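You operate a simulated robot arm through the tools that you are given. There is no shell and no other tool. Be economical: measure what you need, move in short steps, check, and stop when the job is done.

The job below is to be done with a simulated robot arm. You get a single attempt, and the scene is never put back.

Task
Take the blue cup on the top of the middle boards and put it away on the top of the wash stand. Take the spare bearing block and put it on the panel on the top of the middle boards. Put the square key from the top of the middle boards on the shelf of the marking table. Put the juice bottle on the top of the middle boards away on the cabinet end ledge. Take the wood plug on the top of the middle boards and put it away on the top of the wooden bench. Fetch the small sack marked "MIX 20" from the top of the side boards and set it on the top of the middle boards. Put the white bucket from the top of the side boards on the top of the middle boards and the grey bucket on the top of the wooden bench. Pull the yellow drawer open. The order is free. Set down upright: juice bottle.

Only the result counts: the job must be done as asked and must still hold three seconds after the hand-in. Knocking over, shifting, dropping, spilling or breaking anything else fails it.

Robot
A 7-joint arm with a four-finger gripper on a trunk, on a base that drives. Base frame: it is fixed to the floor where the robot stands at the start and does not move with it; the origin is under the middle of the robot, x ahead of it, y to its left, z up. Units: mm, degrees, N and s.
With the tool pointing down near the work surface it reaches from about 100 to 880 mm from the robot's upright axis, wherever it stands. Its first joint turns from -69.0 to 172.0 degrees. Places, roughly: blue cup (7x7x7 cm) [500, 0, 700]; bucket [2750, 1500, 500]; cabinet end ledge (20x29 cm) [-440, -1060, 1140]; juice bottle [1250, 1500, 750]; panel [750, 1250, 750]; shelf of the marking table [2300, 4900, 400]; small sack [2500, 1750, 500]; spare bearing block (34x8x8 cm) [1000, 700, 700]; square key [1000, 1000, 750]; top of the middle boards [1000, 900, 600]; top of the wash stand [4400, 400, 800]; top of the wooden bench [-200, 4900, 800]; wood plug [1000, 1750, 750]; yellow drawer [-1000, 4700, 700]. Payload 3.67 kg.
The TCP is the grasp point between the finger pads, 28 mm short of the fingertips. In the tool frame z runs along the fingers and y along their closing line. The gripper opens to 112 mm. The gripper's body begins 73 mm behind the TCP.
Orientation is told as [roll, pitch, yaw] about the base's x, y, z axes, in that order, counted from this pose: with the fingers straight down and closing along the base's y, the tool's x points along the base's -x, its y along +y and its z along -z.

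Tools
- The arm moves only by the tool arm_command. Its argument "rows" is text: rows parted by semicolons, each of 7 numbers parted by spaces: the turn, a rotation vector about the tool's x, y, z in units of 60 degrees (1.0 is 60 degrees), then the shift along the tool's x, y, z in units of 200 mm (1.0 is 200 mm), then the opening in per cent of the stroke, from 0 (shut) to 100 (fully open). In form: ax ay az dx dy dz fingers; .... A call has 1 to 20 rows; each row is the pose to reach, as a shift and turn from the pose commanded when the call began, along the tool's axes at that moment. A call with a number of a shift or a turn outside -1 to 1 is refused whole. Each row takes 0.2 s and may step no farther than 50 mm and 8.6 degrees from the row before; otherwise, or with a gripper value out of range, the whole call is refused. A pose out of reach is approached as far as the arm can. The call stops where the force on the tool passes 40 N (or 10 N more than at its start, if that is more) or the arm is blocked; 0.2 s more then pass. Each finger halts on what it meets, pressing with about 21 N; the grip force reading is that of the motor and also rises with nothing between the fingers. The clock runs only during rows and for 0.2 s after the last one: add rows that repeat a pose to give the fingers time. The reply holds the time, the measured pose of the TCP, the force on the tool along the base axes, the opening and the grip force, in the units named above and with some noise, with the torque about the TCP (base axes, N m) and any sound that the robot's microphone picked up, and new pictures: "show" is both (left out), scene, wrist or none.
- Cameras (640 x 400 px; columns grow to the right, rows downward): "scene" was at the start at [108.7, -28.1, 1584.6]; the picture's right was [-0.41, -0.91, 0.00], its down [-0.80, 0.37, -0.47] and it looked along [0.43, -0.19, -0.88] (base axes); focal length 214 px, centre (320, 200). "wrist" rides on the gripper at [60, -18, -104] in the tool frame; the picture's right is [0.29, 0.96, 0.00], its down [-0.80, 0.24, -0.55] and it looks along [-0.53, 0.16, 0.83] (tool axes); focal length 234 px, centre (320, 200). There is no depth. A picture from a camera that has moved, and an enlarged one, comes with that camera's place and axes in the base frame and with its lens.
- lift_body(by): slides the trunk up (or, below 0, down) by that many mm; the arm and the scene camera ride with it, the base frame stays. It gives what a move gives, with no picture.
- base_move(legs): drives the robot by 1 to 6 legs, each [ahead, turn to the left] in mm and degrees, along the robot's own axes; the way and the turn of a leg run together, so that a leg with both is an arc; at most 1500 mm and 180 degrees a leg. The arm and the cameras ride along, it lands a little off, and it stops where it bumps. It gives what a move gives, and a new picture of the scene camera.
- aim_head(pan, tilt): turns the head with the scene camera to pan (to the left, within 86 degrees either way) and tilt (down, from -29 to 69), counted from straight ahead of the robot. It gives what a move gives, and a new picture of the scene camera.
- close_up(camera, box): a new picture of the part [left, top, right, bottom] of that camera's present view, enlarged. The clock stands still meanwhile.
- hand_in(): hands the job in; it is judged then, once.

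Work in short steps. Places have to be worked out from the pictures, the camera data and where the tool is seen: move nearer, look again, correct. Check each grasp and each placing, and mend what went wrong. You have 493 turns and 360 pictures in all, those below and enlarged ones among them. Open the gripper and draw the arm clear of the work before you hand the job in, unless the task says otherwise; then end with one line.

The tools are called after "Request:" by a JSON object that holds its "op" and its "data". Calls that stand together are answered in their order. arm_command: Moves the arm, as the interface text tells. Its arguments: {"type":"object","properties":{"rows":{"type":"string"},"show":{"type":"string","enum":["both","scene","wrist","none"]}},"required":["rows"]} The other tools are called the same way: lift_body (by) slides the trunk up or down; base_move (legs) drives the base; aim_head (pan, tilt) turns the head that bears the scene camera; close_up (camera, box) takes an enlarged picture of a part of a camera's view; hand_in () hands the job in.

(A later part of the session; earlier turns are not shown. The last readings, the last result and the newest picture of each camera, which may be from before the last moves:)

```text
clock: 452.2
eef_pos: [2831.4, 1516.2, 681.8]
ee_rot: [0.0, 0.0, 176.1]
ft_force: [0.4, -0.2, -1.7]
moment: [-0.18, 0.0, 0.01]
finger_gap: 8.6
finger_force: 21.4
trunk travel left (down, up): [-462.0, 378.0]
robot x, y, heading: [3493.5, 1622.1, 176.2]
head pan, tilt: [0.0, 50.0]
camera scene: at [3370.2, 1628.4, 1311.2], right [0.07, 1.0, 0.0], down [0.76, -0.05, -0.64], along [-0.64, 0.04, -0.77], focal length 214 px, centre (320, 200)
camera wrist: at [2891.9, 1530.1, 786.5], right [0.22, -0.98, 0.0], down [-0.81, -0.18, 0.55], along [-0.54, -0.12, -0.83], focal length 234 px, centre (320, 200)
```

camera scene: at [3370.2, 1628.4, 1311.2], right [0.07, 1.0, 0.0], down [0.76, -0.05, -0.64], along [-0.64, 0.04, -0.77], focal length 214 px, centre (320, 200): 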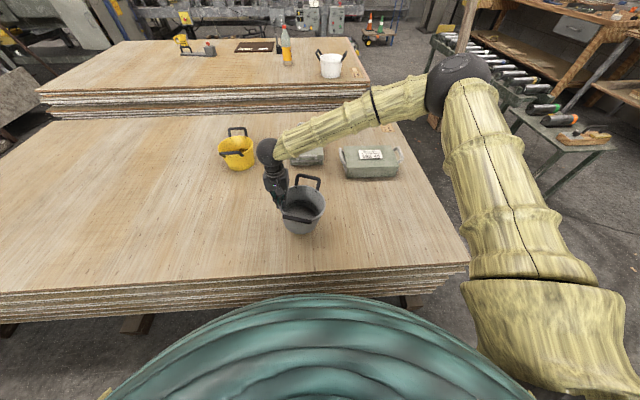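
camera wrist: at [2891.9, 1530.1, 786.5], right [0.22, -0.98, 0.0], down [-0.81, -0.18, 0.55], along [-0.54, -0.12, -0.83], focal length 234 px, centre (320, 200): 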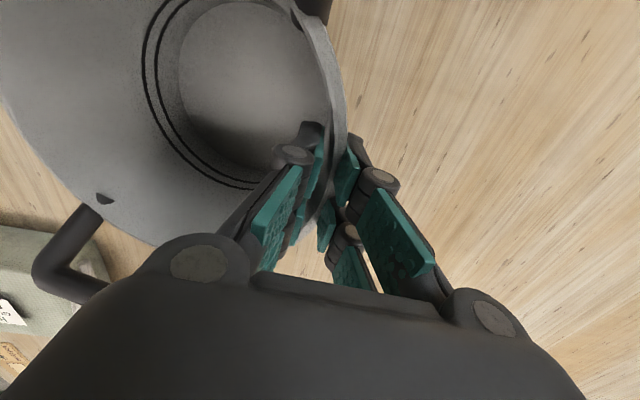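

Grey bucket held. Raise trunk, retract, and prepare to travel.

Request:
{"op": "lift_body", "data": {"by": 365}}

Request:
{"op": "arm_command", "data": {"rows": "0 0 0 0.2 0 0 0;0 0 0 0.4 0 0 0;0 0 0 0.6 0 0 0;0 0 0 0.8 0 0 0;0 0 0 0.95 0 0 0"}}

```text
clock: 455.7
eef_pos: [2831.7, 1515.4, 1046.4]
ee_rot: [0.0, 0.1, 176.0]
ft_force: [0.2, -0.2, -2.5]
moment: [-0.2, 0.02, 0.01]
finger_gap: 8.7
finger_force: 20.8
trunk travel left (down, up): [-827.0, 13.0]
robot x, y, heading: [3497.6, 1622.1, 176.4]
head pan, tilt: [0.0, 50.0]
```

```text
clock: 456.9
eef_pos: [3018.0, 1503.8, 1047.6]
ee_rot: [0.1, 0.2, 176.1]
ft_force: [-0.4, -0.9, -2.9]
moment: [-0.17, 0.01, 0.0]
finger_gap: 8.9
finger_force: 20.9
trunk travel left (down, up): [-827.0, 13.0]
robot x, y, heading: [3500.2, 1622.4, 176.1]
head pan, tilt: [0.0, 50.0]
camera scene: at [3370.8, 1627.9, 1676.2], right [0.07, 1.0, 0.0], down [0.76, -0.05, -0.64], along [-0.64, 0.04, -0.77], focal length 214 px, centre (320, 200)
camera wrist: at [3079.6, 1515.9, 1152.5], right [0.22, -0.98, 0.0], down [-0.81, -0.18, 0.55], along [-0.54, -0.12, -0.83], focal length 234 px, centre (320, 200)
```

scene: 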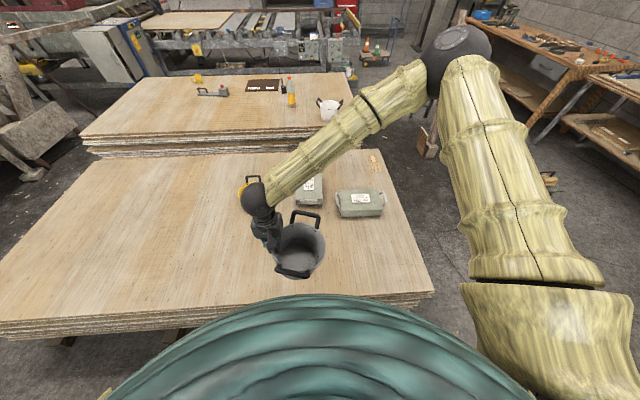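
wrist: 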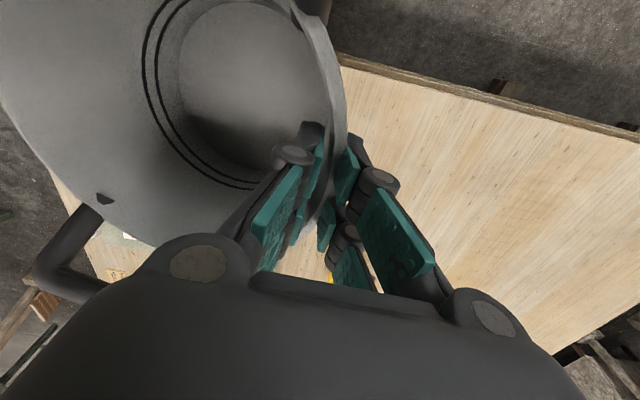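

Drive north up the east aisle.

Request:
{"op": "base_move", "data": {"legs": [[0, -86], [1150, 0]]}}

Request:
{"op": "base_move", "data": {"legs": [[1150, 0]]}}

```text
clock: 466.4
eef_pos: [3359.0, 3220.7, 1047.7]
ee_rot: [0.1, 0.1, 90.1]
ft_force: [0.3, 0.3, -1.6]
moment: [0.02, 0.19, 0.02]
finger_gap: 8.7
finger_force: 20.8
trunk travel left (down, up): [-827.0, 13.0]
robot x, y, heading: [3510.4, 2752.4, 90.0]
head pan, tilt: [0.0, 50.0]
camera scene: at [3510.1, 2877.2, 1676.2], right [1.0, 0.0, 0.0], down [0.0, -0.77, -0.64], along [0.0, 0.64, -0.77], focal length 214 px, centre (320, 200)
```

scene: 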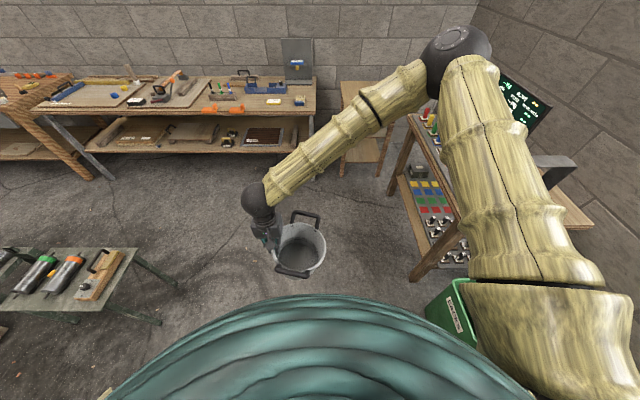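

```text
clock: 472.4
eef_pos: [3355.9, 4401.8, 1046.4]
ee_rot: [0.0, 0.1, 89.9]
ft_force: [-0.8, 1.0, -2.3]
moment: [0.03, 0.19, 0.0]
finger_gap: 8.8
finger_force: 21.0
trunk travel left (down, up): [-827.0, 13.0]
robot x, y, heading: [3508.5, 3931.2, 90.4]
head pan, tilt: [0.0, 50.0]
camera scene: at [3507.8, 4059.0, 1676.2], right [1.0, 0.0, 0.0], down [0.0, -0.77, -0.64], along [0.0, 0.64, -0.77], focal length 214 px, centre (320, 200)
```

scene: 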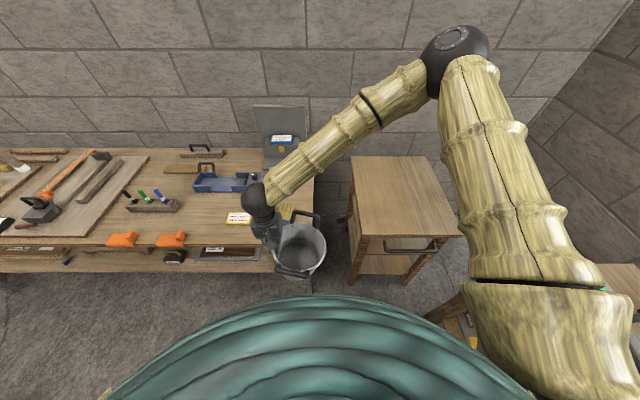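

Back up 100 mm for clearance, then turn west.

Request:
{"op": "base_move", "data": {"legs": [[-80, 0], [0, 88]]}}

Request:
{"op": "base_move", "data": {"legs": [[1300, 0]]}}

```text
clock: 477.2
eef_pos: [3033.1, 3716.2, 1047.5]
ee_rot: [-0.1, 0.1, 178.2]
ft_force: [-0.8, 1.0, -2.0]
moment: [-0.17, -0.03, 0.01]
finger_gap: 9.0
finger_force: 20.7
trunk travel left (down, up): [-827.0, 13.0]
robot x, y, heading: [3507.7, 3853.2, 178.5]
head pan, tilt: [0.0, 50.0]
camera scene: at [3380.5, 3855.0, 1676.2], right [0.03, 1.0, 0.0], down [0.77, -0.02, -0.64], along [-0.64, 0.02, -0.77], focal length 214 px, centre (320, 200)
```

scene: 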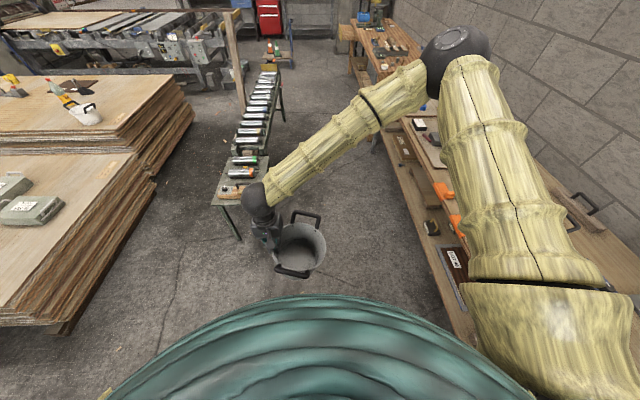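

```text
clock: 483.8
eef_pos: [1723.1, 3761.0, 1047.7]
ee_rot: [0.1, 0.1, 177.9]
ft_force: [0.0, 0.7, -3.0]
moment: [-0.23, 0.01, -0.01]
finger_gap: 9.1
finger_force: 20.7
trunk travel left (down, up): [-827.0, 13.0]
robot x, y, heading: [2199.3, 3896.1, 178.0]
head pan, tilt: [0.0, 50.0]
camera scene: at [2070.7, 3897.9, 1676.2], right [0.03, 1.0, 0.0], down [0.77, -0.03, -0.64], along [-0.64, 0.02, -0.77], focal length 214 px, centre (320, 200)
```

scene: 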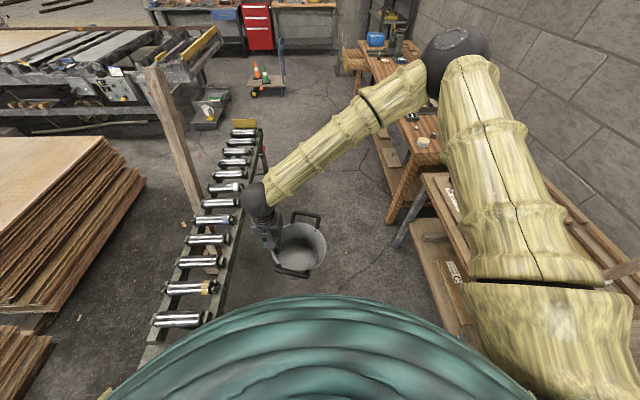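

Continue west to x≈−290.

Request:
{"op": "base_move", "data": {"legs": [[1250, 0]]}}

Request:
{"op": "base_move", "data": {"legs": [[1240, 0]]}}

```text
clock: 490.2
eef_pos: [444.0, 3859.0, 1048.3]
ee_rot: [0.0, 0.0, 175.1]
ft_force: [-0.4, 0.9, -2.6]
moment: [-0.19, 0.02, 0.0]
finger_gap: 9.0
finger_force: 20.9
trunk travel left (down, up): [-827.0, 13.0]
robot x, y, heading: [926.0, 3971.6, 175.1]
head pan, tilt: [0.0, 50.0]
camera scene: at [796.4, 3979.7, 1676.2], right [0.08, 1.0, 0.0], down [0.76, -0.06, -0.64], along [-0.64, 0.05, -0.77], focal length 214 px, centre (320, 200)
```

scene: 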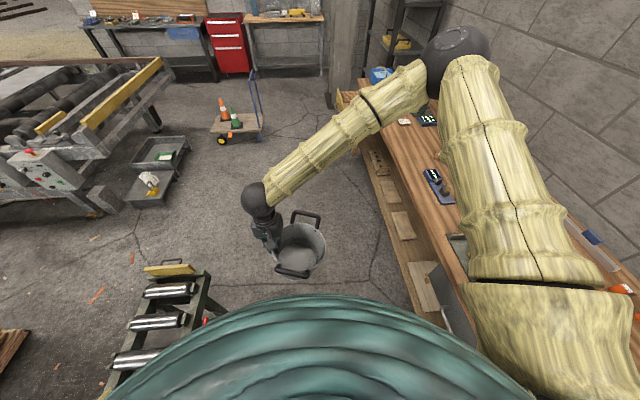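

```text
clock: 496.4
eef_pos: [-773.1, 3969.1, 1047.3]
ee_rot: [0.0, 0.1, 174.7]
ft_force: [0.2, 0.0, -1.9]
moment: [-0.18, 0.0, 0.02]
finger_gap: 9.1
finger_force: 20.4
trunk travel left (down, up): [-827.0, 13.0]
robot x, y, heading: [-294.2, 4076.3, 174.6]
head pan, tilt: [0.0, 50.0]
camera scene: at [-419.1, 4086.5, 1676.2], right [0.09, 1.0, 0.0], down [0.76, -0.07, -0.64], along [-0.64, 0.06, -0.77], focal length 214 px, centre (320, 200)
```

scene: 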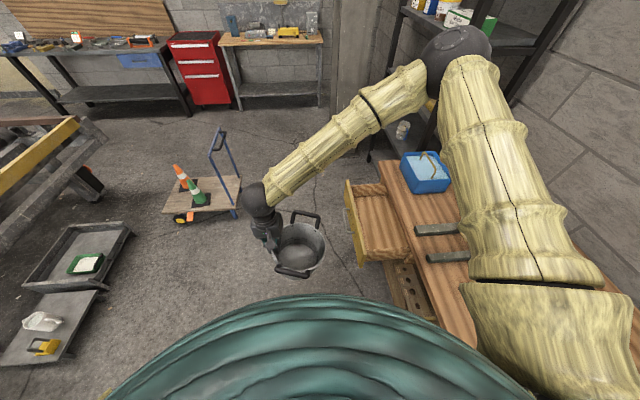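

Turn right to face the bench.

Request:
{"op": "base_move", "data": {"legs": [[0, -84]]}}

Request:
{"op": "aim_head", "data": {"pan": 0, "tilt": 45}}

```text
clock: 500.5
eef_pos: [-430.9, 4549.9, 1048.3]
ee_rot: [0.0, 0.1, 88.2]
ft_force: [0.1, 0.0, -2.6]
moment: [0.01, 0.16, -0.02]
finger_gap: 8.9
finger_force: 21.5
trunk travel left (down, up): [-827.0, 13.0]
robot x, y, heading: [-296.3, 4079.0, 88.6]
head pan, tilt: [0.0, 50.0]
camera scene: at [-288.0, 4202.1, 1676.2], right [1.0, -0.03, 0.0], down [-0.02, -0.77, -0.64], along [0.02, 0.64, -0.77], focal length 214 px, centre (320, 200)
```

scene: 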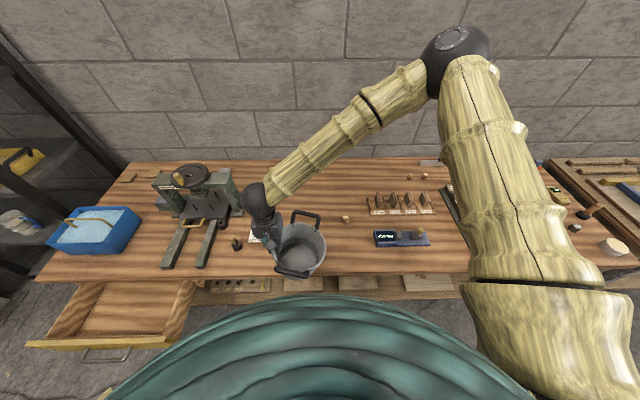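

```text
clock: 501.1
eef_pos: [-430.5, 4550.1, 1048.1]
ee_rot: [0.1, 0.1, 88.3]
ft_force: [-0.8, 0.1, -2.7]
moment: [0.0, 0.14, 0.02]
finger_gap: 8.9
finger_force: 21.3
trunk travel left (down, up): [-827.0, 13.0]
robot x, y, heading: [-292.6, 4072.5, 88.5]
head pan, tilt: [0.0, 45.0]
camera scene: at [-288.0, 4206.5, 1683.1], right [1.0, -0.03, 0.0], down [-0.02, -0.71, -0.71], along [0.02, 0.71, -0.71], focal length 214 px, centre (320, 200)
```

scene: 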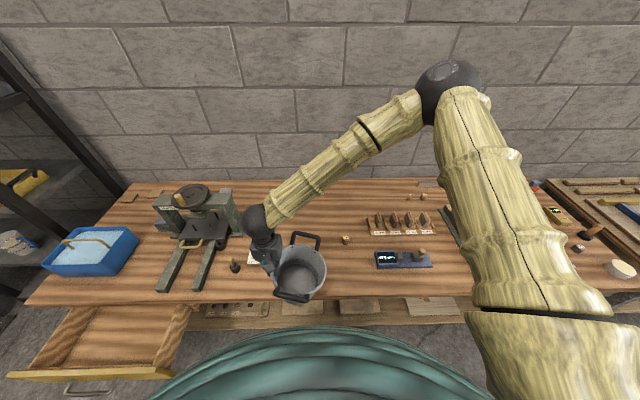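

Bench free zone clear between card and plug. Extend to put the bucket centre at ≈(−350,4830).

Request:
{"op": "arm_command", "data": {"rows": "0 0 0 -0.2 0 0 0;0 0 0 -0.4 0 0 0;0 0 0 -0.6 0 0 0;0 0 0 -0.7 0.02 0 0", "show": "none"}}

Request:
{"op": "arm_command", "data": {"rows": "0 0 0 -0.2 0 0 0;0 0 0 -0.4 0 0 0;0 0 0 -0.6 0 0 0;0 0 0 -0.7 0.02 0 0"}}

```text
clock: 502.1
eef_pos: [-429.3, 4687.8, 1046.3]
ee_rot: [-0.1, 0.1, 88.3]
ft_force: [-0.9, 0.2, -2.8]
moment: [0.03, 0.2, 0.01]
finger_gap: 9.4
finger_force: 21.5
trunk travel left (down, up): [-827.0, 13.0]
robot x, y, heading: [-292.8, 4075.6, 88.4]
head pan, tilt: [0.0, 45.0]
```

```text
clock: 503.1
eef_pos: [-430.6, 4829.8, 1045.7]
ee_rot: [0.0, 0.1, 88.3]
ft_force: [0.1, 0.1, -2.3]
moment: [0.01, 0.2, 0.03]
finger_gap: 8.8
finger_force: 20.8
trunk travel left (down, up): [-827.0, 13.0]
robot x, y, heading: [-294.7, 4073.2, 88.6]
head pan, tilt: [0.0, 45.0]
camera scene: at [-288.5, 4206.8, 1683.1], right [1.0, -0.03, 0.0], down [-0.02, -0.71, -0.71], along [0.02, 0.71, -0.71], focal length 214 px, centre (320, 200)
camera wrist: at [-414.2, 4770.3, 1150.7], right [-0.97, -0.26, 0.0], down [-0.22, 0.81, 0.55], along [-0.14, 0.53, -0.83], focal length 234 px, centre (320, 200)
```

scene: 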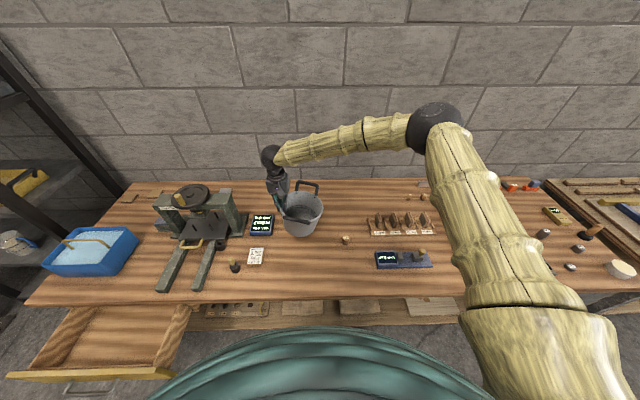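
wrist: 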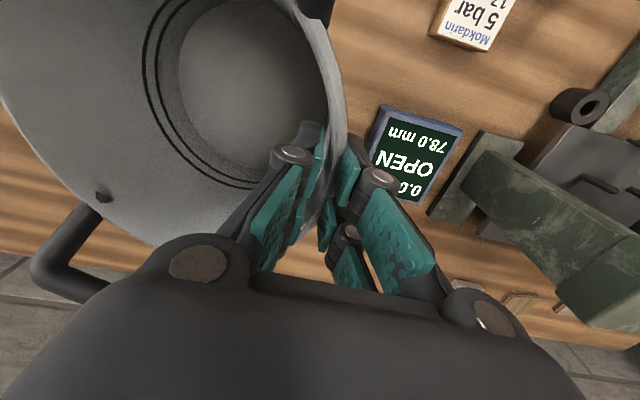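

Clear. Shift 15 mm right and lower until contact.

Request:
{"op": "arm_command", "data": {"rows": "0 0 0 0 -0.075 0 0;0 0 0 0 -0.075 0.1 0;0 0 0 0 -0.075 0.2 0;0 0 0 0 -0.075 0.27 0", "show": "none"}}

Request:
{"op": "arm_command", "data": {"rows": "0 0 0 0 0 0.04 0;0 0 0 0 0 0.08 0;0 0 0 0 0 0.08 0"}}

```text
clock: 504.1
eef_pos: [-415.1, 4829.4, 992.6]
ee_rot: [0.1, 0.1, 88.3]
ft_force: [-0.2, 0.2, -2.3]
moment: [0.01, 0.2, -0.01]
finger_gap: 9.1
finger_force: 21.1
trunk travel left (down, up): [-827.0, 13.0]
robot x, y, heading: [-286.7, 4076.1, 88.6]
head pan, tilt: [0.0, 45.0]
```

```text
clock: 504.9
eef_pos: [-415.4, 4829.0, 975.1]
ee_rot: [0.1, 0.1, 88.4]
ft_force: [-2.9, -1.4, 3.7]
moment: [-0.05, -0.48, -0.12]
finger_gap: 10.4
finger_force: 21.3
trunk travel left (down, up): [-827.0, 13.0]
robot x, y, heading: [-292.9, 4073.6, 88.4]
head pan, tilt: [0.0, 45.0]
camera scene: at [-288.0, 4205.9, 1683.2], right [1.0, -0.03, 0.0], down [-0.02, -0.71, -0.71], along [0.02, 0.71, -0.71], focal length 214 px, centre (320, 200)
camera wrist: at [-398.7, 4769.5, 1080.4], right [-0.97, -0.26, 0.0], down [-0.22, 0.8, 0.55], along [-0.14, 0.53, -0.83], focal length 234 px, centre (320, 200)
```

scene: 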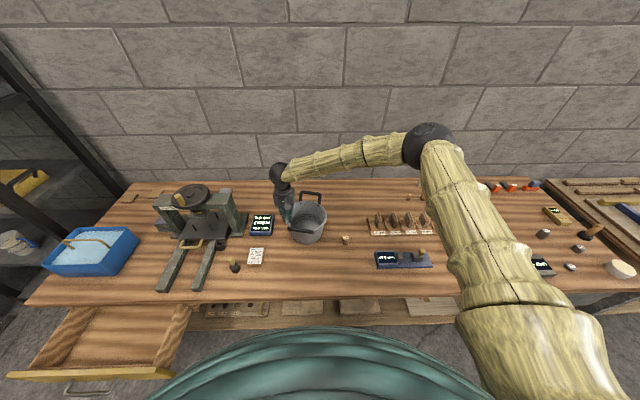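
wrist: 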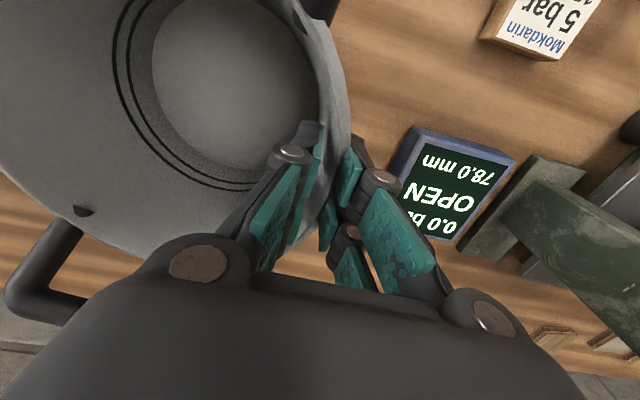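

Contact as predicted. Press ~8 mm more to seat it, then release.

Request:
{"op": "arm_command", "data": {"rows": "0 0 0 0 0 0.03 0;0 0 0 0 0 0.05 0;0 0 0 0 0 0.05 0", "show": "none"}}

Request:
{"op": "arm_command", "data": {"rows": "0 0 0 0 0 -0.01 0;0 0 0 0 0 -0.01 20;0 0 0 0 0 -0.01 50;0 0 0 0 0 -0.01 80;0 0 0 0 0 -0.01 80;0 0 0 0 0 -0.2 80;0 0 0 0 0 -0.4 80;0 0 0 0 0 -0.6 80;0 0 0 0 0 -0.75 80"}}

Request:
{"op": "close_up", "data": {"camera": "scene", "box": [230, 160, 390, 270]}}

```text
clock: 505.7
eef_pos: [-414.2, 4830.1, 968.7]
ee_rot: [0.0, 0.0, 88.3]
ft_force: [-2.7, 4.2, 21.5]
moment: [-0.12, -0.53, -0.33]
finger_gap: 11.4
finger_force: 21.0
trunk travel left (down, up): [-827.0, 13.0]
robot x, y, heading: [-293.5, 4076.4, 88.1]
head pan, tilt: [0.0, 45.0]
```

```text
clock: 507.7
eef_pos: [-417.8, 4827.6, 1117.7]
ee_rot: [0.0, 0.1, 88.4]
ft_force: [0.2, -0.7, 0.5]
moment: [0.02, -0.01, 0.03]
finger_gap: 89.8
finger_force: 0.1
trunk travel left (down, up): [-827.0, 13.0]
robot x, y, heading: [-288.4, 4079.1, 88.6]
head pan, tilt: [0.0, 45.0]
camera scene: at [-287.8, 4205.6, 1683.1], right [1.0, -0.03, 0.0], down [-0.02, -0.71, -0.71], along [0.02, 0.71, -0.71], focal length 214 px, centre (320, 200)
camera wrist: at [-401.8, 4767.5, 1223.0], right [-0.97, -0.26, 0.0], down [-0.22, 0.8, 0.55], along [-0.14, 0.53, -0.83], focal length 234 px, centre (320, 200)
```

scene: 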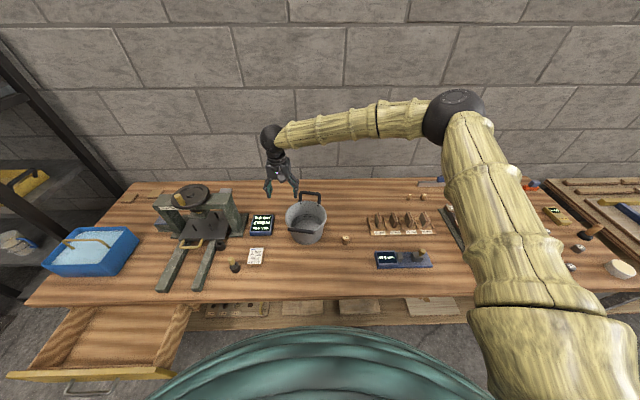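
wrist: 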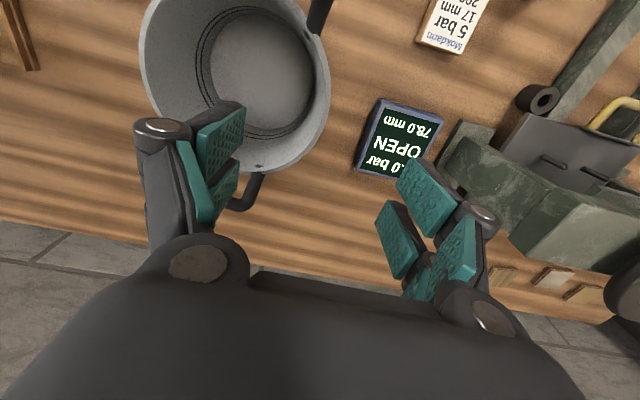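

```text
3.64 times, centred on (310, 215) of scene
camera zoom: at [-287.8, 4205.6, 1683.1], right [1.0, -0.03, 0.0], down [-0.02, -0.71, -0.71], along [0.02, 0.71, -0.71], focal length 780 px, centre (356, 146)
```

zoom: 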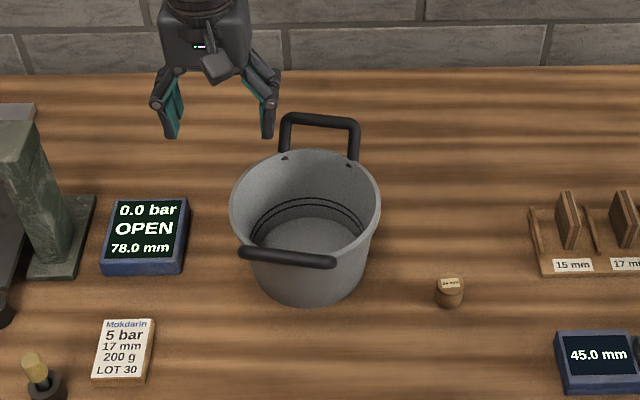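

Grey bucket stands well on the bench. Next, the juice bottle. Retract and drive round to the north side of the middle boards.

Request:
{"op": "arm_command", "data": {"rows": "0 0 0 0.2 0 0 80;0 0 0 0.4 0 0 80;0 0 0 0.6 0 0 80;0 0 0 0.8 0 0 80;0 0 0 1 0 0 100", "show": "none"}}

Request:
{"op": "arm_command", "data": {"rows": "0 0 0 0.2 -0.1 0 100;0 0 0 0.3 -0.2 0 100;0 0 0 0.4 -0.3 0 100", "show": "none"}}

Request:
{"op": "base_move", "data": {"legs": [[-200, 0], [0, 179]]}}

```text
clock: 508.9
eef_pos: [-422.1, 4629.2, 1114.8]
ee_rot: [-0.1, 0.2, 88.4]
ft_force: [-0.7, 0.3, 0.9]
moment: [-0.01, -0.03, 0.01]
finger_gap: 111.8
finger_force: 0.1
trunk travel left (down, up): [-827.0, 13.0]
robot x, y, heading: [-288.4, 4081.6, 88.5]
head pan, tilt: [0.0, 45.0]
```

```text
clock: 509.7
eef_pos: [-362.3, 4547.6, 1117.2]
ee_rot: [0.0, 0.0, 88.3]
ft_force: [-0.2, 0.7, 0.2]
moment: [0.04, -0.06, 0.04]
finger_gap: 112.0
finger_force: 0.1
trunk travel left (down, up): [-827.0, 13.0]
robot x, y, heading: [-291.4, 4075.7, 88.4]
head pan, tilt: [0.0, 45.0]
```

```text
clock: 518.5
eef_pos: [-260.8, 3398.3, 1116.1]
ee_rot: [0.0, 0.2, -96.0]
ft_force: [0.3, -0.3, -0.5]
moment: [0.02, 0.02, 0.04]
finger_gap: 111.9
finger_force: 0.0
trunk travel left (down, up): [-827.0, 13.0]
robot x, y, heading: [-297.1, 3873.4, -95.6]
head pan, tilt: [0.0, 45.0]
camera scene: at [-310.9, 3741.6, 1683.1], right [-0.99, 0.1, 0.0], down [0.07, 0.7, -0.71], along [-0.07, -0.7, -0.71], focal length 214 px, centre (320, 200)
```

scene: 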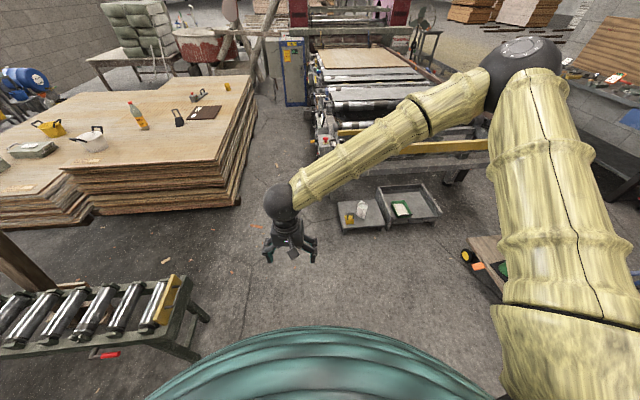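

Drive to the north-west corner of the boards, then east along the north side.

Request:
{"op": "base_move", "data": {"legs": [[0, 18], [1340, 0], [0, 77]]}}

Request:
{"op": "base_move", "data": {"legs": [[1250, 0]]}}

```text
clock: 529.5
eef_pos: [431.4, 2681.7, 1116.6]
ee_rot: [0.1, 0.0, -0.5]
ft_force: [-0.6, 0.1, -0.8]
moment: [0.0, 0.01, -0.01]
finger_gap: 111.8
finger_force: 0.2
trunk travel left (down, up): [-827.0, 13.0]
robot x, y, heading: [-39.5, 2602.4, -0.2]
head pan, tilt: [0.0, 45.0]
camera scene: at [91.8, 2598.4, 1683.1], right [-0.01, -1.0, 0.0], down [-0.71, 0.0, -0.71], along [0.71, 0.0, -0.71], focal length 214 px, centre (320, 200)
```

scene: 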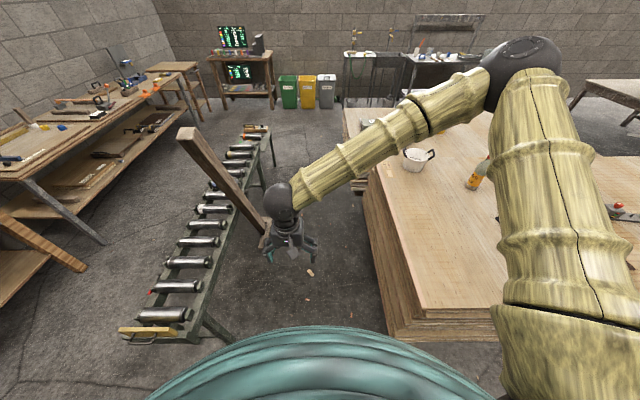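

```text
clock: 535.9
eef_pos: [1712.6, 2687.1, 1115.5]
ee_rot: [0.0, 0.2, 0.2]
ft_force: [-0.2, 0.7, -0.2]
moment: [0.04, -0.01, -0.04]
finger_gap: 112.0
finger_force: 0.0
trunk travel left (down, up): [-827.0, 13.0]
robot x, y, heading: [1244.5, 2600.5, 0.4]
head pan, tilt: [0.0, 45.0]
camera scene: at [1374.5, 2600.4, 1683.1], right [0.01, -1.0, 0.0], down [-0.71, 0.0, -0.71], along [0.71, 0.0, -0.71], focal length 214 px, centre (320, 200)
```

scene: 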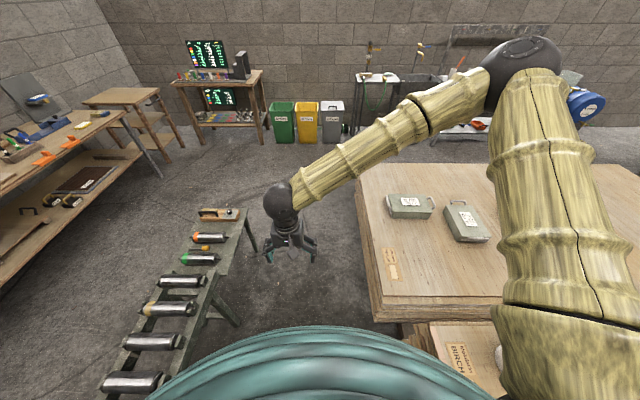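

Turn to face the bottle and approach.

Request:
{"op": "base_move", "data": {"legs": [[0, -90], [145, 0]]}}

Request:
{"op": "aim_head", "data": {"pan": 5, "tilt": 45}}

```text
clock: 541.1
eef_pos: [1344.7, 1984.7, 1115.9]
ee_rot: [0.0, 0.1, -88.5]
ft_force: [0.6, -1.2, -0.3]
moment: [0.04, 0.0, 0.0]
finger_gap: 112.2
finger_force: 0.1
trunk travel left (down, up): [-827.0, 13.0]
robot x, y, heading: [1245.6, 2451.8, -88.5]
head pan, tilt: [0.0, 45.0]
camera scene: at [1250.6, 2319.0, 1683.0], right [-1.0, -0.03, 0.0], down [-0.02, 0.71, -0.71], along [0.02, -0.71, -0.71], focal length 214 px, centre (320, 200)
```

scene: 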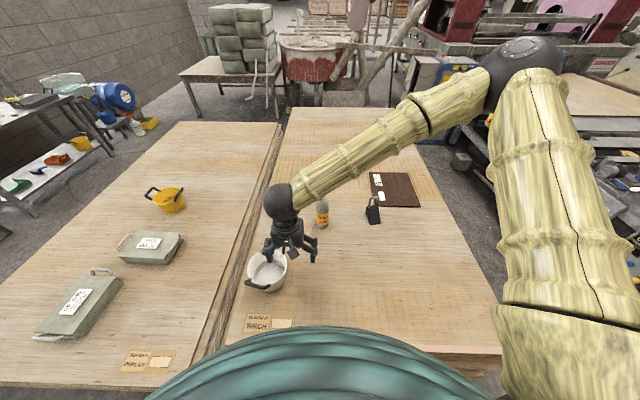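

```text
clock: 541.7
eef_pos: [1344.0, 1986.4, 1116.3]
ee_rot: [0.0, 0.1, -88.5]
ft_force: [0.8, 0.8, -0.2]
moment: [-0.03, -0.03, 0.02]
finger_gap: 111.8
finger_force: 0.1
trunk travel left (down, up): [-827.0, 13.0]
robot x, y, heading: [1243.9, 2454.6, -88.0]
head pan, tilt: [5.0, 45.0]
camera scene: at [1257.0, 2320.5, 1683.1], right [-0.99, -0.12, 0.0], down [-0.08, 0.7, -0.71], along [0.08, -0.7, -0.71], focal length 214 px, centre (320, 200)
```

scene: 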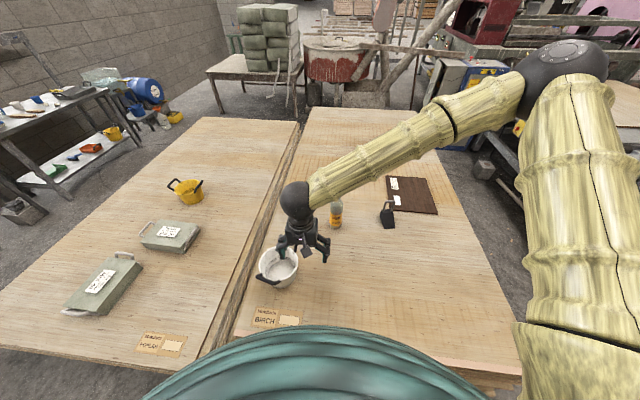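

Bottle at ≈(1258,1504). Shift to x≈1258 and tilt the tool ~60° forward.

Request:
{"op": "arm_command", "data": {"rows": "0 -0.13 0 0 -0.15 0 100;0 -0.26 0 0 -0.3 0 100;0 -0.39 0 0 -0.43 0 100;0 -0.52 0 0 -0.43 0 100;0 -0.65 0 0 -0.43 0 100;0 -0.78 0 0 -0.43 0 100;0 -0.91 0 0 -0.43 0 100;0 -1 0 0 -0.43 0 100", "show": "none"}}

Request:
{"op": "lift_body", "data": {"by": -300}}

Request:
{"op": "arm_command", "data": {"rows": "0 0 0 0 0 0 100"}}

```text
clock: 543.5
eef_pos: [1286.4, 1957.7, 1097.0]
ee_rot: [0.0, -60.0, -88.5]
ft_force: [0.3, -1.1, 0.6]
moment: [0.0, 0.02, -0.01]
finger_gap: 112.2
finger_force: 0.0
out of reach, approached as far as the arm can: row 4, 5, 6, 7, 8
trunk travel left (down, up): [-827.0, 13.0]
robot x, y, heading: [1245.6, 2451.6, -88.3]
head pan, tilt: [5.0, 45.0]
```

```text
clock: 546.5
eef_pos: [1287.6, 1957.7, 796.6]
ee_rot: [-0.1, -59.9, -88.5]
ft_force: [0.3, 0.4, 0.2]
moment: [0.04, 0.03, 0.06]
finger_gap: 112.0
finger_force: 0.1
trunk travel left (down, up): [-527.0, 313.0]
robot x, y, heading: [1246.2, 2453.3, -88.5]
head pan, tilt: [5.0, 45.0]
```

```text
clock: 546.9
eef_pos: [1287.7, 1958.0, 796.6]
ee_rot: [-0.1, -59.9, -88.5]
ft_force: [0.0, 0.2, 0.0]
moment: [0.0, 0.02, 0.01]
finger_gap: 112.1
finger_force: 0.1
trunk travel left (down, up): [-527.0, 313.0]
robot x, y, heading: [1243.8, 2451.6, -88.5]
head pan, tilt: [5.0, 45.0]
camera scene: at [1257.4, 2321.3, 1383.2], right [-0.99, -0.12, 0.0], down [-0.08, 0.7, -0.71], along [0.08, -0.7, -0.71], focal length 214 px, centre (320, 200)
camera wrist: at [1265.6, 2078.2, 797.6], right [0.95, 0.17, -0.25], down [0.24, 0.09, 0.97], along [0.18, -0.98, 0.04], focal length 234 px, centre (320, 200)
```

scene: 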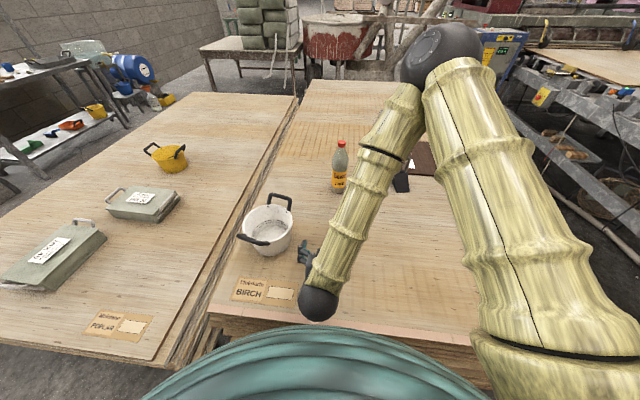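
wrist: 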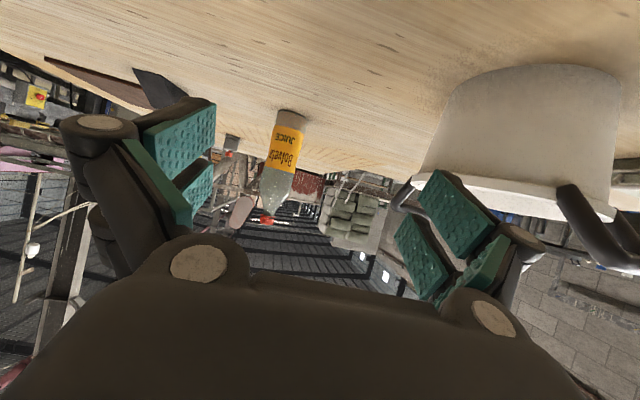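

Bottle axis ≈(1254,1512), z 640–895, Ø≈78. Advance to a pre-grasp point.

Request:
{"op": "arm_command", "data": {"rows": "0 0 0 -0.106 -0.025 0.167 100;0 0 0 -0.212 -0.05 0.334 100;0 0 0 -0.317 -0.075 0.5 100;0 0 0 -0.423 -0.1 0.668 100", "show": "none"}}

Request:
{"op": "arm_command", "data": {"rows": "0 0 0 -0.106 -0.025 0.167 100;0 0 0 -0.212 -0.05 0.334 100;0 0 0 -0.317 -0.075 0.5 100;0 0 0 -0.423 -0.1 0.668 100"}}

```text
clock: 547.9
eef_pos: [1270.9, 1797.8, 800.2]
ee_rot: [-0.1, -59.9, -88.4]
ft_force: [0.4, -0.1, -0.2]
moment: [0.01, -0.03, 0.05]
finger_gap: 112.0
finger_force: 0.0
trunk travel left (down, up): [-527.0, 313.0]
robot x, y, heading: [1250.6, 2453.8, -88.5]
head pan, tilt: [5.0, 45.0]
```

```text
clock: 548.9
eef_pos: [1259.5, 1638.1, 811.2]
ee_rot: [-0.1, -60.0, -88.4]
ft_force: [0.5, -0.3, -0.3]
moment: [0.0, -0.02, -0.01]
finger_gap: 111.8
finger_force: 0.0
trunk travel left (down, up): [-527.0, 313.0]
robot x, y, heading: [1243.5, 2452.7, -88.5]
head pan, tilt: [5.0, 45.0]
camera scene: at [1257.6, 2320.7, 1383.1], right [-0.99, -0.12, 0.0], down [-0.08, 0.7, -0.71], along [0.08, -0.7, -0.71], focal length 214 px, centre (320, 200)
camera wrist: at [1237.0, 1757.5, 811.6], right [0.95, 0.17, -0.25], down [0.24, 0.09, 0.97], along [0.19, -0.98, 0.04], focal length 234 px, centre (320, 200)
```

scene: 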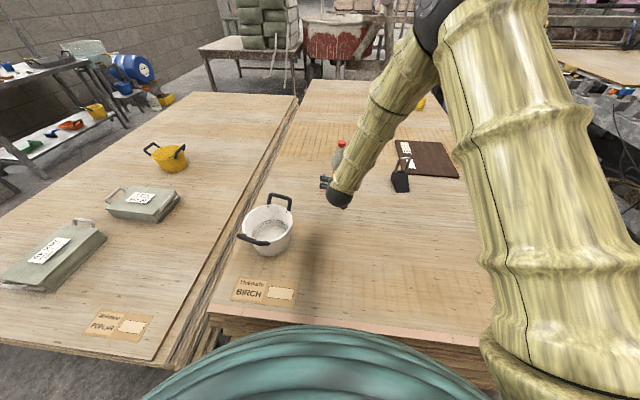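
wrist: 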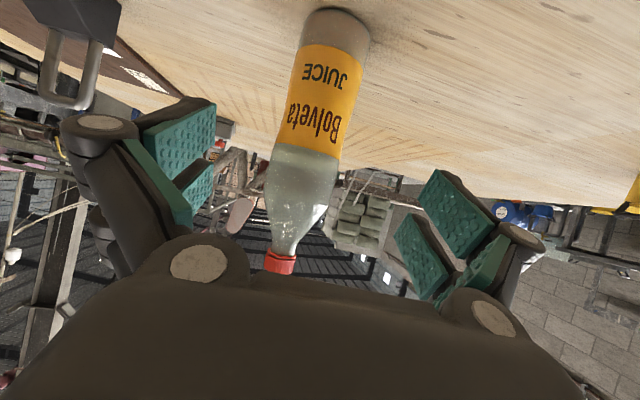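

Bottle axis ≈(1261,1509), centred. Advance 149 mm along the tool so the fingers straddle the label, then check.

Request:
{"op": "arm_command", "data": {"rows": "0 0 0 0 0.005 0.2 100;0 0 0 0 0.008 0.4 100;0 0 0 0 0.008 0.6 100;0 0 0 0 0.008 0.745 100"}}

```text
clock: 549.9
eef_pos: [1259.7, 1513.7, 735.0]
ee_rot: [-0.1, -60.0, -88.4]
ft_force: [0.3, -1.1, -0.1]
moment: [0.02, 0.03, 0.03]
finger_gap: 111.8
finger_force: 0.0
trunk travel left (down, up): [-527.0, 313.0]
robot x, y, heading: [1244.4, 2455.5, -88.3]
head pan, tilt: [5.0, 45.0]
camera scene: at [1257.6, 2320.7, 1383.1], right [-0.99, -0.12, 0.0], down [-0.08, 0.7, -0.71], along [0.08, -0.7, -0.71], focal length 214 px, centre (320, 200)
camera wrist: at [1237.7, 1632.7, 735.9], right [0.95, 0.17, -0.25], down [0.24, 0.09, 0.97], along [0.19, -0.98, 0.04], focal length 234 px, centre (320, 200)
```

scene: 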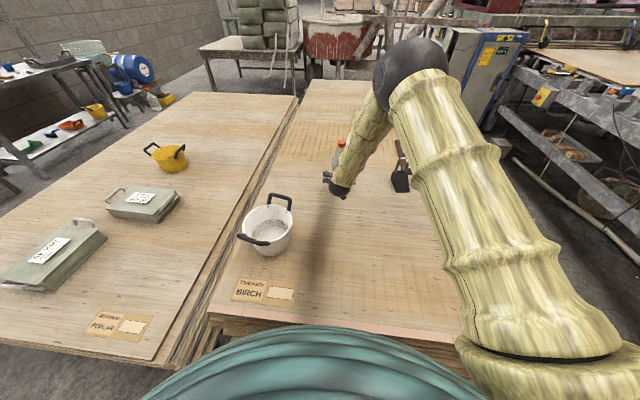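
wrist: 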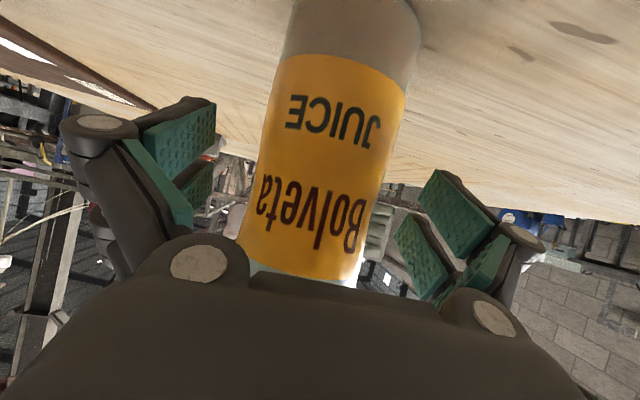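

Fingers straddle the label. Close the gripper.

Request:
{"op": "arm_command", "data": {"rows": "0 0 0 0 0 0 80;0 0 0 0 0 0 60;0 0 0 0 0 0 40;0 0 0 0 0 0 30;0 0 0 0 0 0 30", "show": "wrist"}}

Request:
{"op": "lift_body", "data": {"by": 15}}

Request:
{"op": "lift_body", "data": {"by": 60}}

Request:
{"op": "arm_command", "data": {"rows": "0 0 0 0 0 0 30"}}

```text
clock: 551.1
eef_pos: [1259.1, 1513.0, 735.6]
ee_rot: [-0.1, -59.8, -88.5]
ft_force: [0.1, 0.7, 0.6]
moment: [0.1, -0.04, -0.02]
finger_gap: 70.6
finger_force: 21.5
trunk travel left (down, up): [-527.0, 313.0]
robot x, y, heading: [1245.9, 2451.0, -88.5]
head pan, tilt: [5.0, 45.0]
camera wrist: at [1237.5, 1633.2, 736.4], right [0.95, 0.17, -0.25], down [0.24, 0.09, 0.97], along [0.18, -0.98, 0.04], focal length 234 px, centre (320, 200)
```

wrist: 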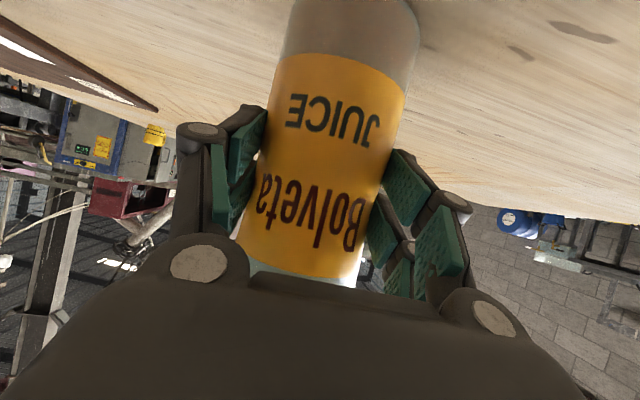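

```text
clock: 551.8
eef_pos: [1259.3, 1513.2, 749.9]
ee_rot: [-0.1, -59.9, -88.5]
ft_force: [0.7, 0.2, -3.8]
moment: [0.06, 0.01, -0.01]
finger_gap: 70.2
finger_force: 20.4
trunk travel left (down, up): [-542.0, 298.0]
robot x, y, heading: [1246.0, 2453.5, -88.2]
head pan, tilt: [5.0, 45.0]
```

```text
clock: 552.8
eef_pos: [1259.1, 1513.0, 811.1]
ee_rot: [-0.2, -59.9, -88.5]
ft_force: [0.4, -0.3, -3.5]
moment: [0.05, -0.01, 0.01]
finger_gap: 70.0
finger_force: 21.2
trunk travel left (down, up): [-602.0, 238.0]
robot x, y, heading: [1246.9, 2452.6, -88.5]
head pan, tilt: [5.0, 45.0]
```

```text
clock: 553.2
eef_pos: [1258.5, 1513.2, 809.5]
ee_rot: [-0.2, -59.9, -88.6]
ft_force: [0.1, 0.1, -3.2]
moment: [0.04, 0.01, -0.04]
finger_gap: 70.1
finger_force: 20.7
trunk travel left (down, up): [-602.0, 238.0]
robot x, y, heading: [1244.3, 2453.8, -88.3]
head pan, tilt: [5.0, 45.0]
camera scene: at [1257.4, 2320.7, 1458.1], right [-0.99, -0.12, 0.0], down [-0.08, 0.7, -0.71], along [0.08, -0.7, -0.71], focal length 214 px, centre (320, 200)
camera wrist: at [1237.4, 1633.0, 811.2], right [0.95, 0.17, -0.25], down [0.24, 0.09, 0.97], along [0.18, -0.98, 0.04], focal length 234 px, centre (320, 200)
```

scene: 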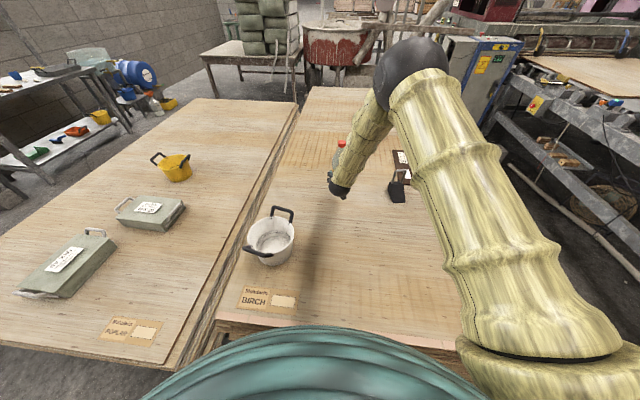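
wrist: 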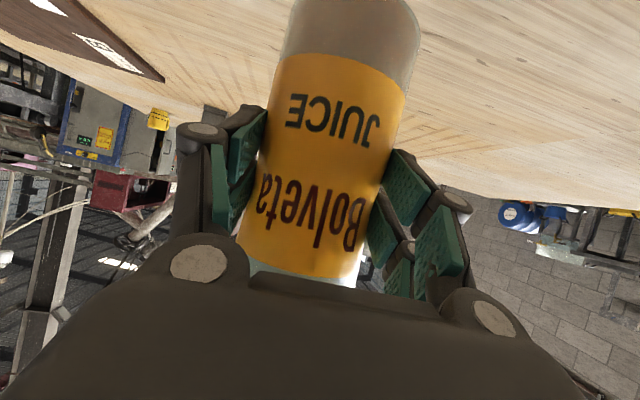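

Bottle lifted upright. Raise more and retract with the same tilt.

Request:
{"op": "lift_body", "data": {"by": 200}}

Request:
{"op": "arm_command", "data": {"rows": "0 0 0 0.1 0 -0.171 30;0 0 0 0.2 0 -0.342 30;0 0 0 0.3 0 -0.513 30;0 0 0 0.395 0 -0.685 30", "show": "none"}}

Request:
{"op": "arm_command", "data": {"rows": "0 0 0 0.1 0 -0.171 30;0 0 0 0.2 0 -0.342 30;0 0 0 0.3 0 -0.513 30;0 0 0 0.395 0 -0.685 30"}}

```text
clock: 555.3
eef_pos: [1258.3, 1513.6, 1009.9]
ee_rot: [-0.1, -59.9, -88.6]
ft_force: [-1.0, -0.1, -2.3]
moment: [0.05, 0.02, 0.03]
finger_gap: 70.3
finger_force: 20.6
trunk travel left (down, up): [-802.0, 38.0]
robot x, y, heading: [1246.5, 2453.4, -88.2]
head pan, tilt: [5.0, 45.0]
```

```text
clock: 556.3
eef_pos: [1255.0, 1672.9, 1012.5]
ee_rot: [-0.1, -60.0, -88.4]
ft_force: [0.4, -0.2, -2.9]
moment: [0.06, 0.01, -0.04]
finger_gap: 70.3
finger_force: 21.1
trunk travel left (down, up): [-802.0, 38.0]
robot x, y, heading: [1248.9, 2454.3, -88.7]
head pan, tilt: [5.0, 45.0]
```

```text
clock: 557.3
eef_pos: [1253.1, 1835.4, 1011.4]
ee_rot: [0.0, -60.0, -88.3]
ft_force: [-0.3, 0.9, -2.5]
moment: [0.09, -0.01, 0.0]
finger_gap: 70.2
finger_force: 20.5
trunk travel left (down, up): [-802.0, 38.0]
robot x, y, heading: [1244.6, 2448.4, -88.1]
head pan, tilt: [5.0, 45.0]
camera scene: at [1258.1, 2322.0, 1658.2], right [-0.99, -0.12, 0.0], down [-0.08, 0.7, -0.71], along [0.08, -0.7, -0.71], focal length 214 px, centre (320, 200)
camera wrist: at [1231.3, 1953.9, 1012.5], right [0.95, 0.17, -0.25], down [0.24, 0.09, 0.97], along [0.18, -0.98, 0.04], focal length 234 px, centre (320, 200)
```

scene: 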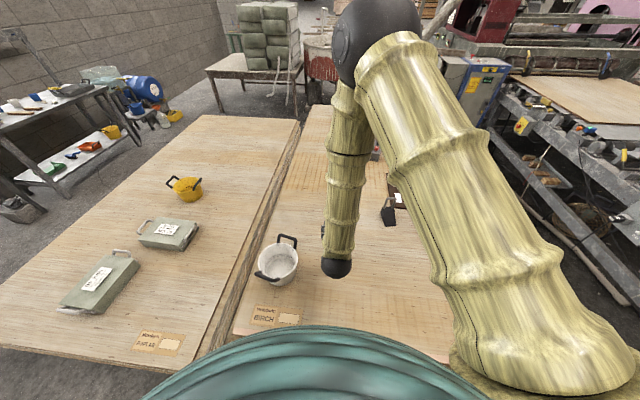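
wrist: 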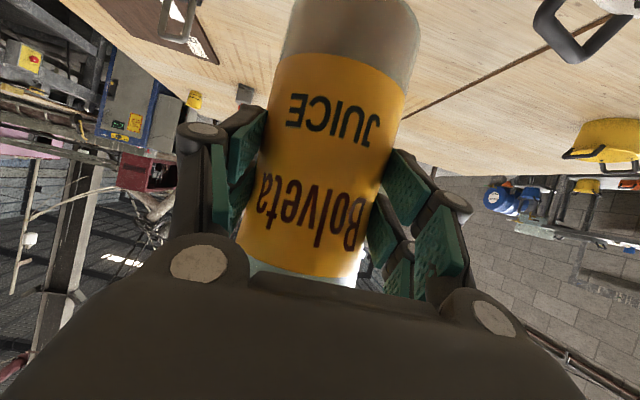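

Retract 100 mm more, then drive west and down the aisle toward the cabinet.

Request:
{"op": "arm_command", "data": {"rows": "0 0 0 0.1 0 -0.171 30;0 0 0 0.2 0 -0.342 30;0 0 0 0.25 0 -0.433 30", "show": "none"}}

Request:
{"op": "base_move", "data": {"legs": [[-80, 0], [0, -92]]}}

Request:
{"op": "base_move", "data": {"legs": [[1220, 0]]}}

```text
clock: 558.1
eef_pos: [1248.3, 1932.6, 1012.4]
ee_rot: [-0.1, -59.9, -88.5]
ft_force: [-0.4, 0.5, -3.4]
moment: [0.05, 0.0, -0.02]
finger_gap: 70.3
finger_force: 21.4
trunk travel left (down, up): [-802.0, 38.0]
robot x, y, heading: [1246.8, 2451.6, -88.6]
head pan, tilt: [5.0, 45.0]
```

```text
clock: 563.1
eef_pos: [722.4, 2561.5, 1011.8]
ee_rot: [-0.1, -59.9, 178.4]
ft_force: [0.2, 0.0, -2.5]
moment: [0.01, -0.06, -0.01]
finger_gap: 70.4
finger_force: 20.7
trunk travel left (down, up): [-802.0, 38.0]
robot x, y, heading: [1247.0, 2535.0, 178.3]
head pan, tilt: [5.0, 45.0]
camera scene: at [1112.9, 2529.3, 1658.1], right [-0.06, 1.0, 0.0], down [0.71, 0.04, -0.71], along [-0.71, -0.04, -0.71], focal length 214 px, centre (320, 200)
```

scene: 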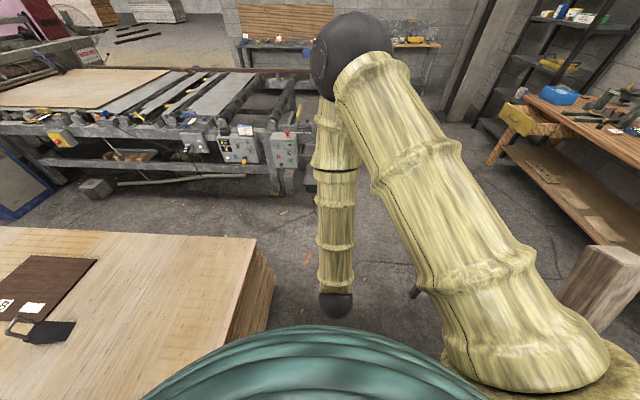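

```text
clock: 569.2
eef_pos: [-474.9, 2610.6, 1011.5]
ee_rot: [-0.1, -60.0, 177.6]
ft_force: [0.3, 0.6, -2.6]
moment: [0.0, -0.02, 0.02]
finger_gap: 70.2
finger_force: 21.1
trunk travel left (down, up): [-802.0, 38.0]
robot x, y, heading: [46.3, 2572.0, 177.7]
head pan, tilt: [5.0, 45.0]
camera scene: at [-85.5, 2572.1, 1658.1], right [-0.05, 1.0, 0.0], down [0.71, 0.03, -0.71], along [-0.71, -0.03, -0.71], focal length 214 px, centre (320, 200)
```

scene: 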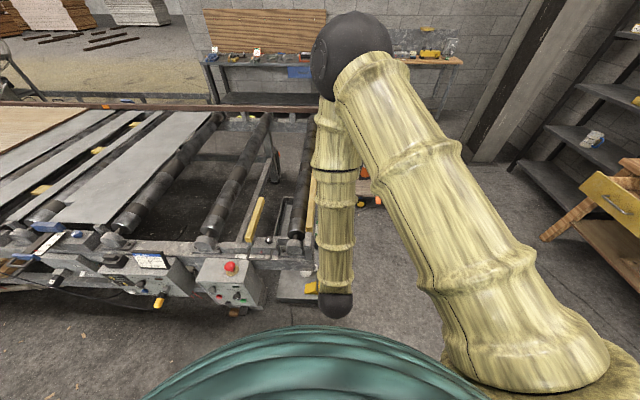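

Turn south and drive down the aisle in two steps.

Request:
{"op": "base_move", "data": {"legs": [[0, 92], [1200, 0]]}}

Request:
{"op": "aim_head", "data": {"pan": 15, "tilt": 40}}

```text
clock: 579.1
eef_pos: [100.9, 885.6, 1010.8]
ee_rot: [0.0, -59.8, -87.5]
ft_force: [0.0, -1.0, -3.4]
moment: [0.05, 0.04, -0.03]
finger_gap: 70.1
finger_force: 21.1
trunk travel left (down, up): [-802.0, 38.0]
robot x, y, heading: [89.5, 1409.4, -87.5]
head pan, tilt: [5.0, 45.0]
camera scene: at [103.6, 1276.9, 1658.1], right [-0.99, -0.13, 0.0], down [-0.09, 0.7, -0.71], along [0.09, -0.7, -0.71], focal length 214 px, centre (320, 200)
```

scene: 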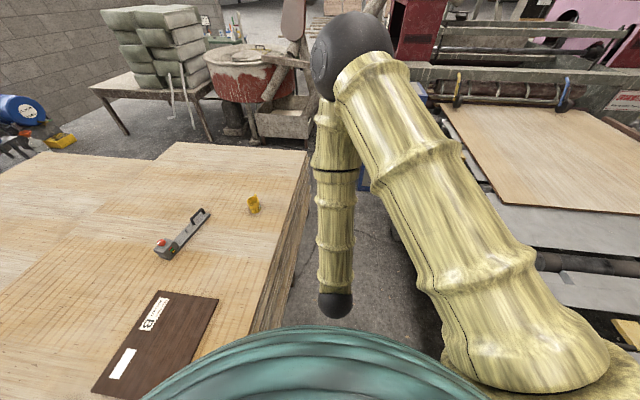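

```text
clock: 579.9
eef_pos: [100.4, 886.6, 1010.9]
ee_rot: [-0.1, -59.9, -87.4]
ft_force: [-0.3, -0.2, -3.3]
moment: [0.07, -0.03, 0.05]
finger_gap: 70.1
finger_force: 20.9
trunk travel left (down, up): [-802.0, 38.0]
robot x, y, heading: [91.9, 1408.0, -87.5]
head pan, tilt: [15.0, 40.0]
camera scene: at [118.4, 1277.1, 1665.4], right [-0.95, -0.3, 0.0], down [-0.19, 0.61, -0.77], along [0.23, -0.73, -0.64], focal length 214 px, centre (320, 200)
```

scene: 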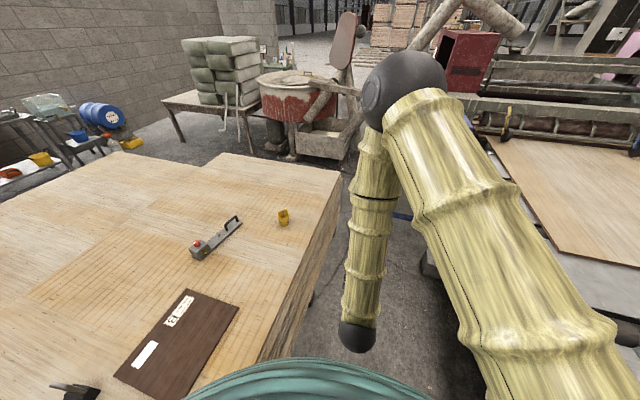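

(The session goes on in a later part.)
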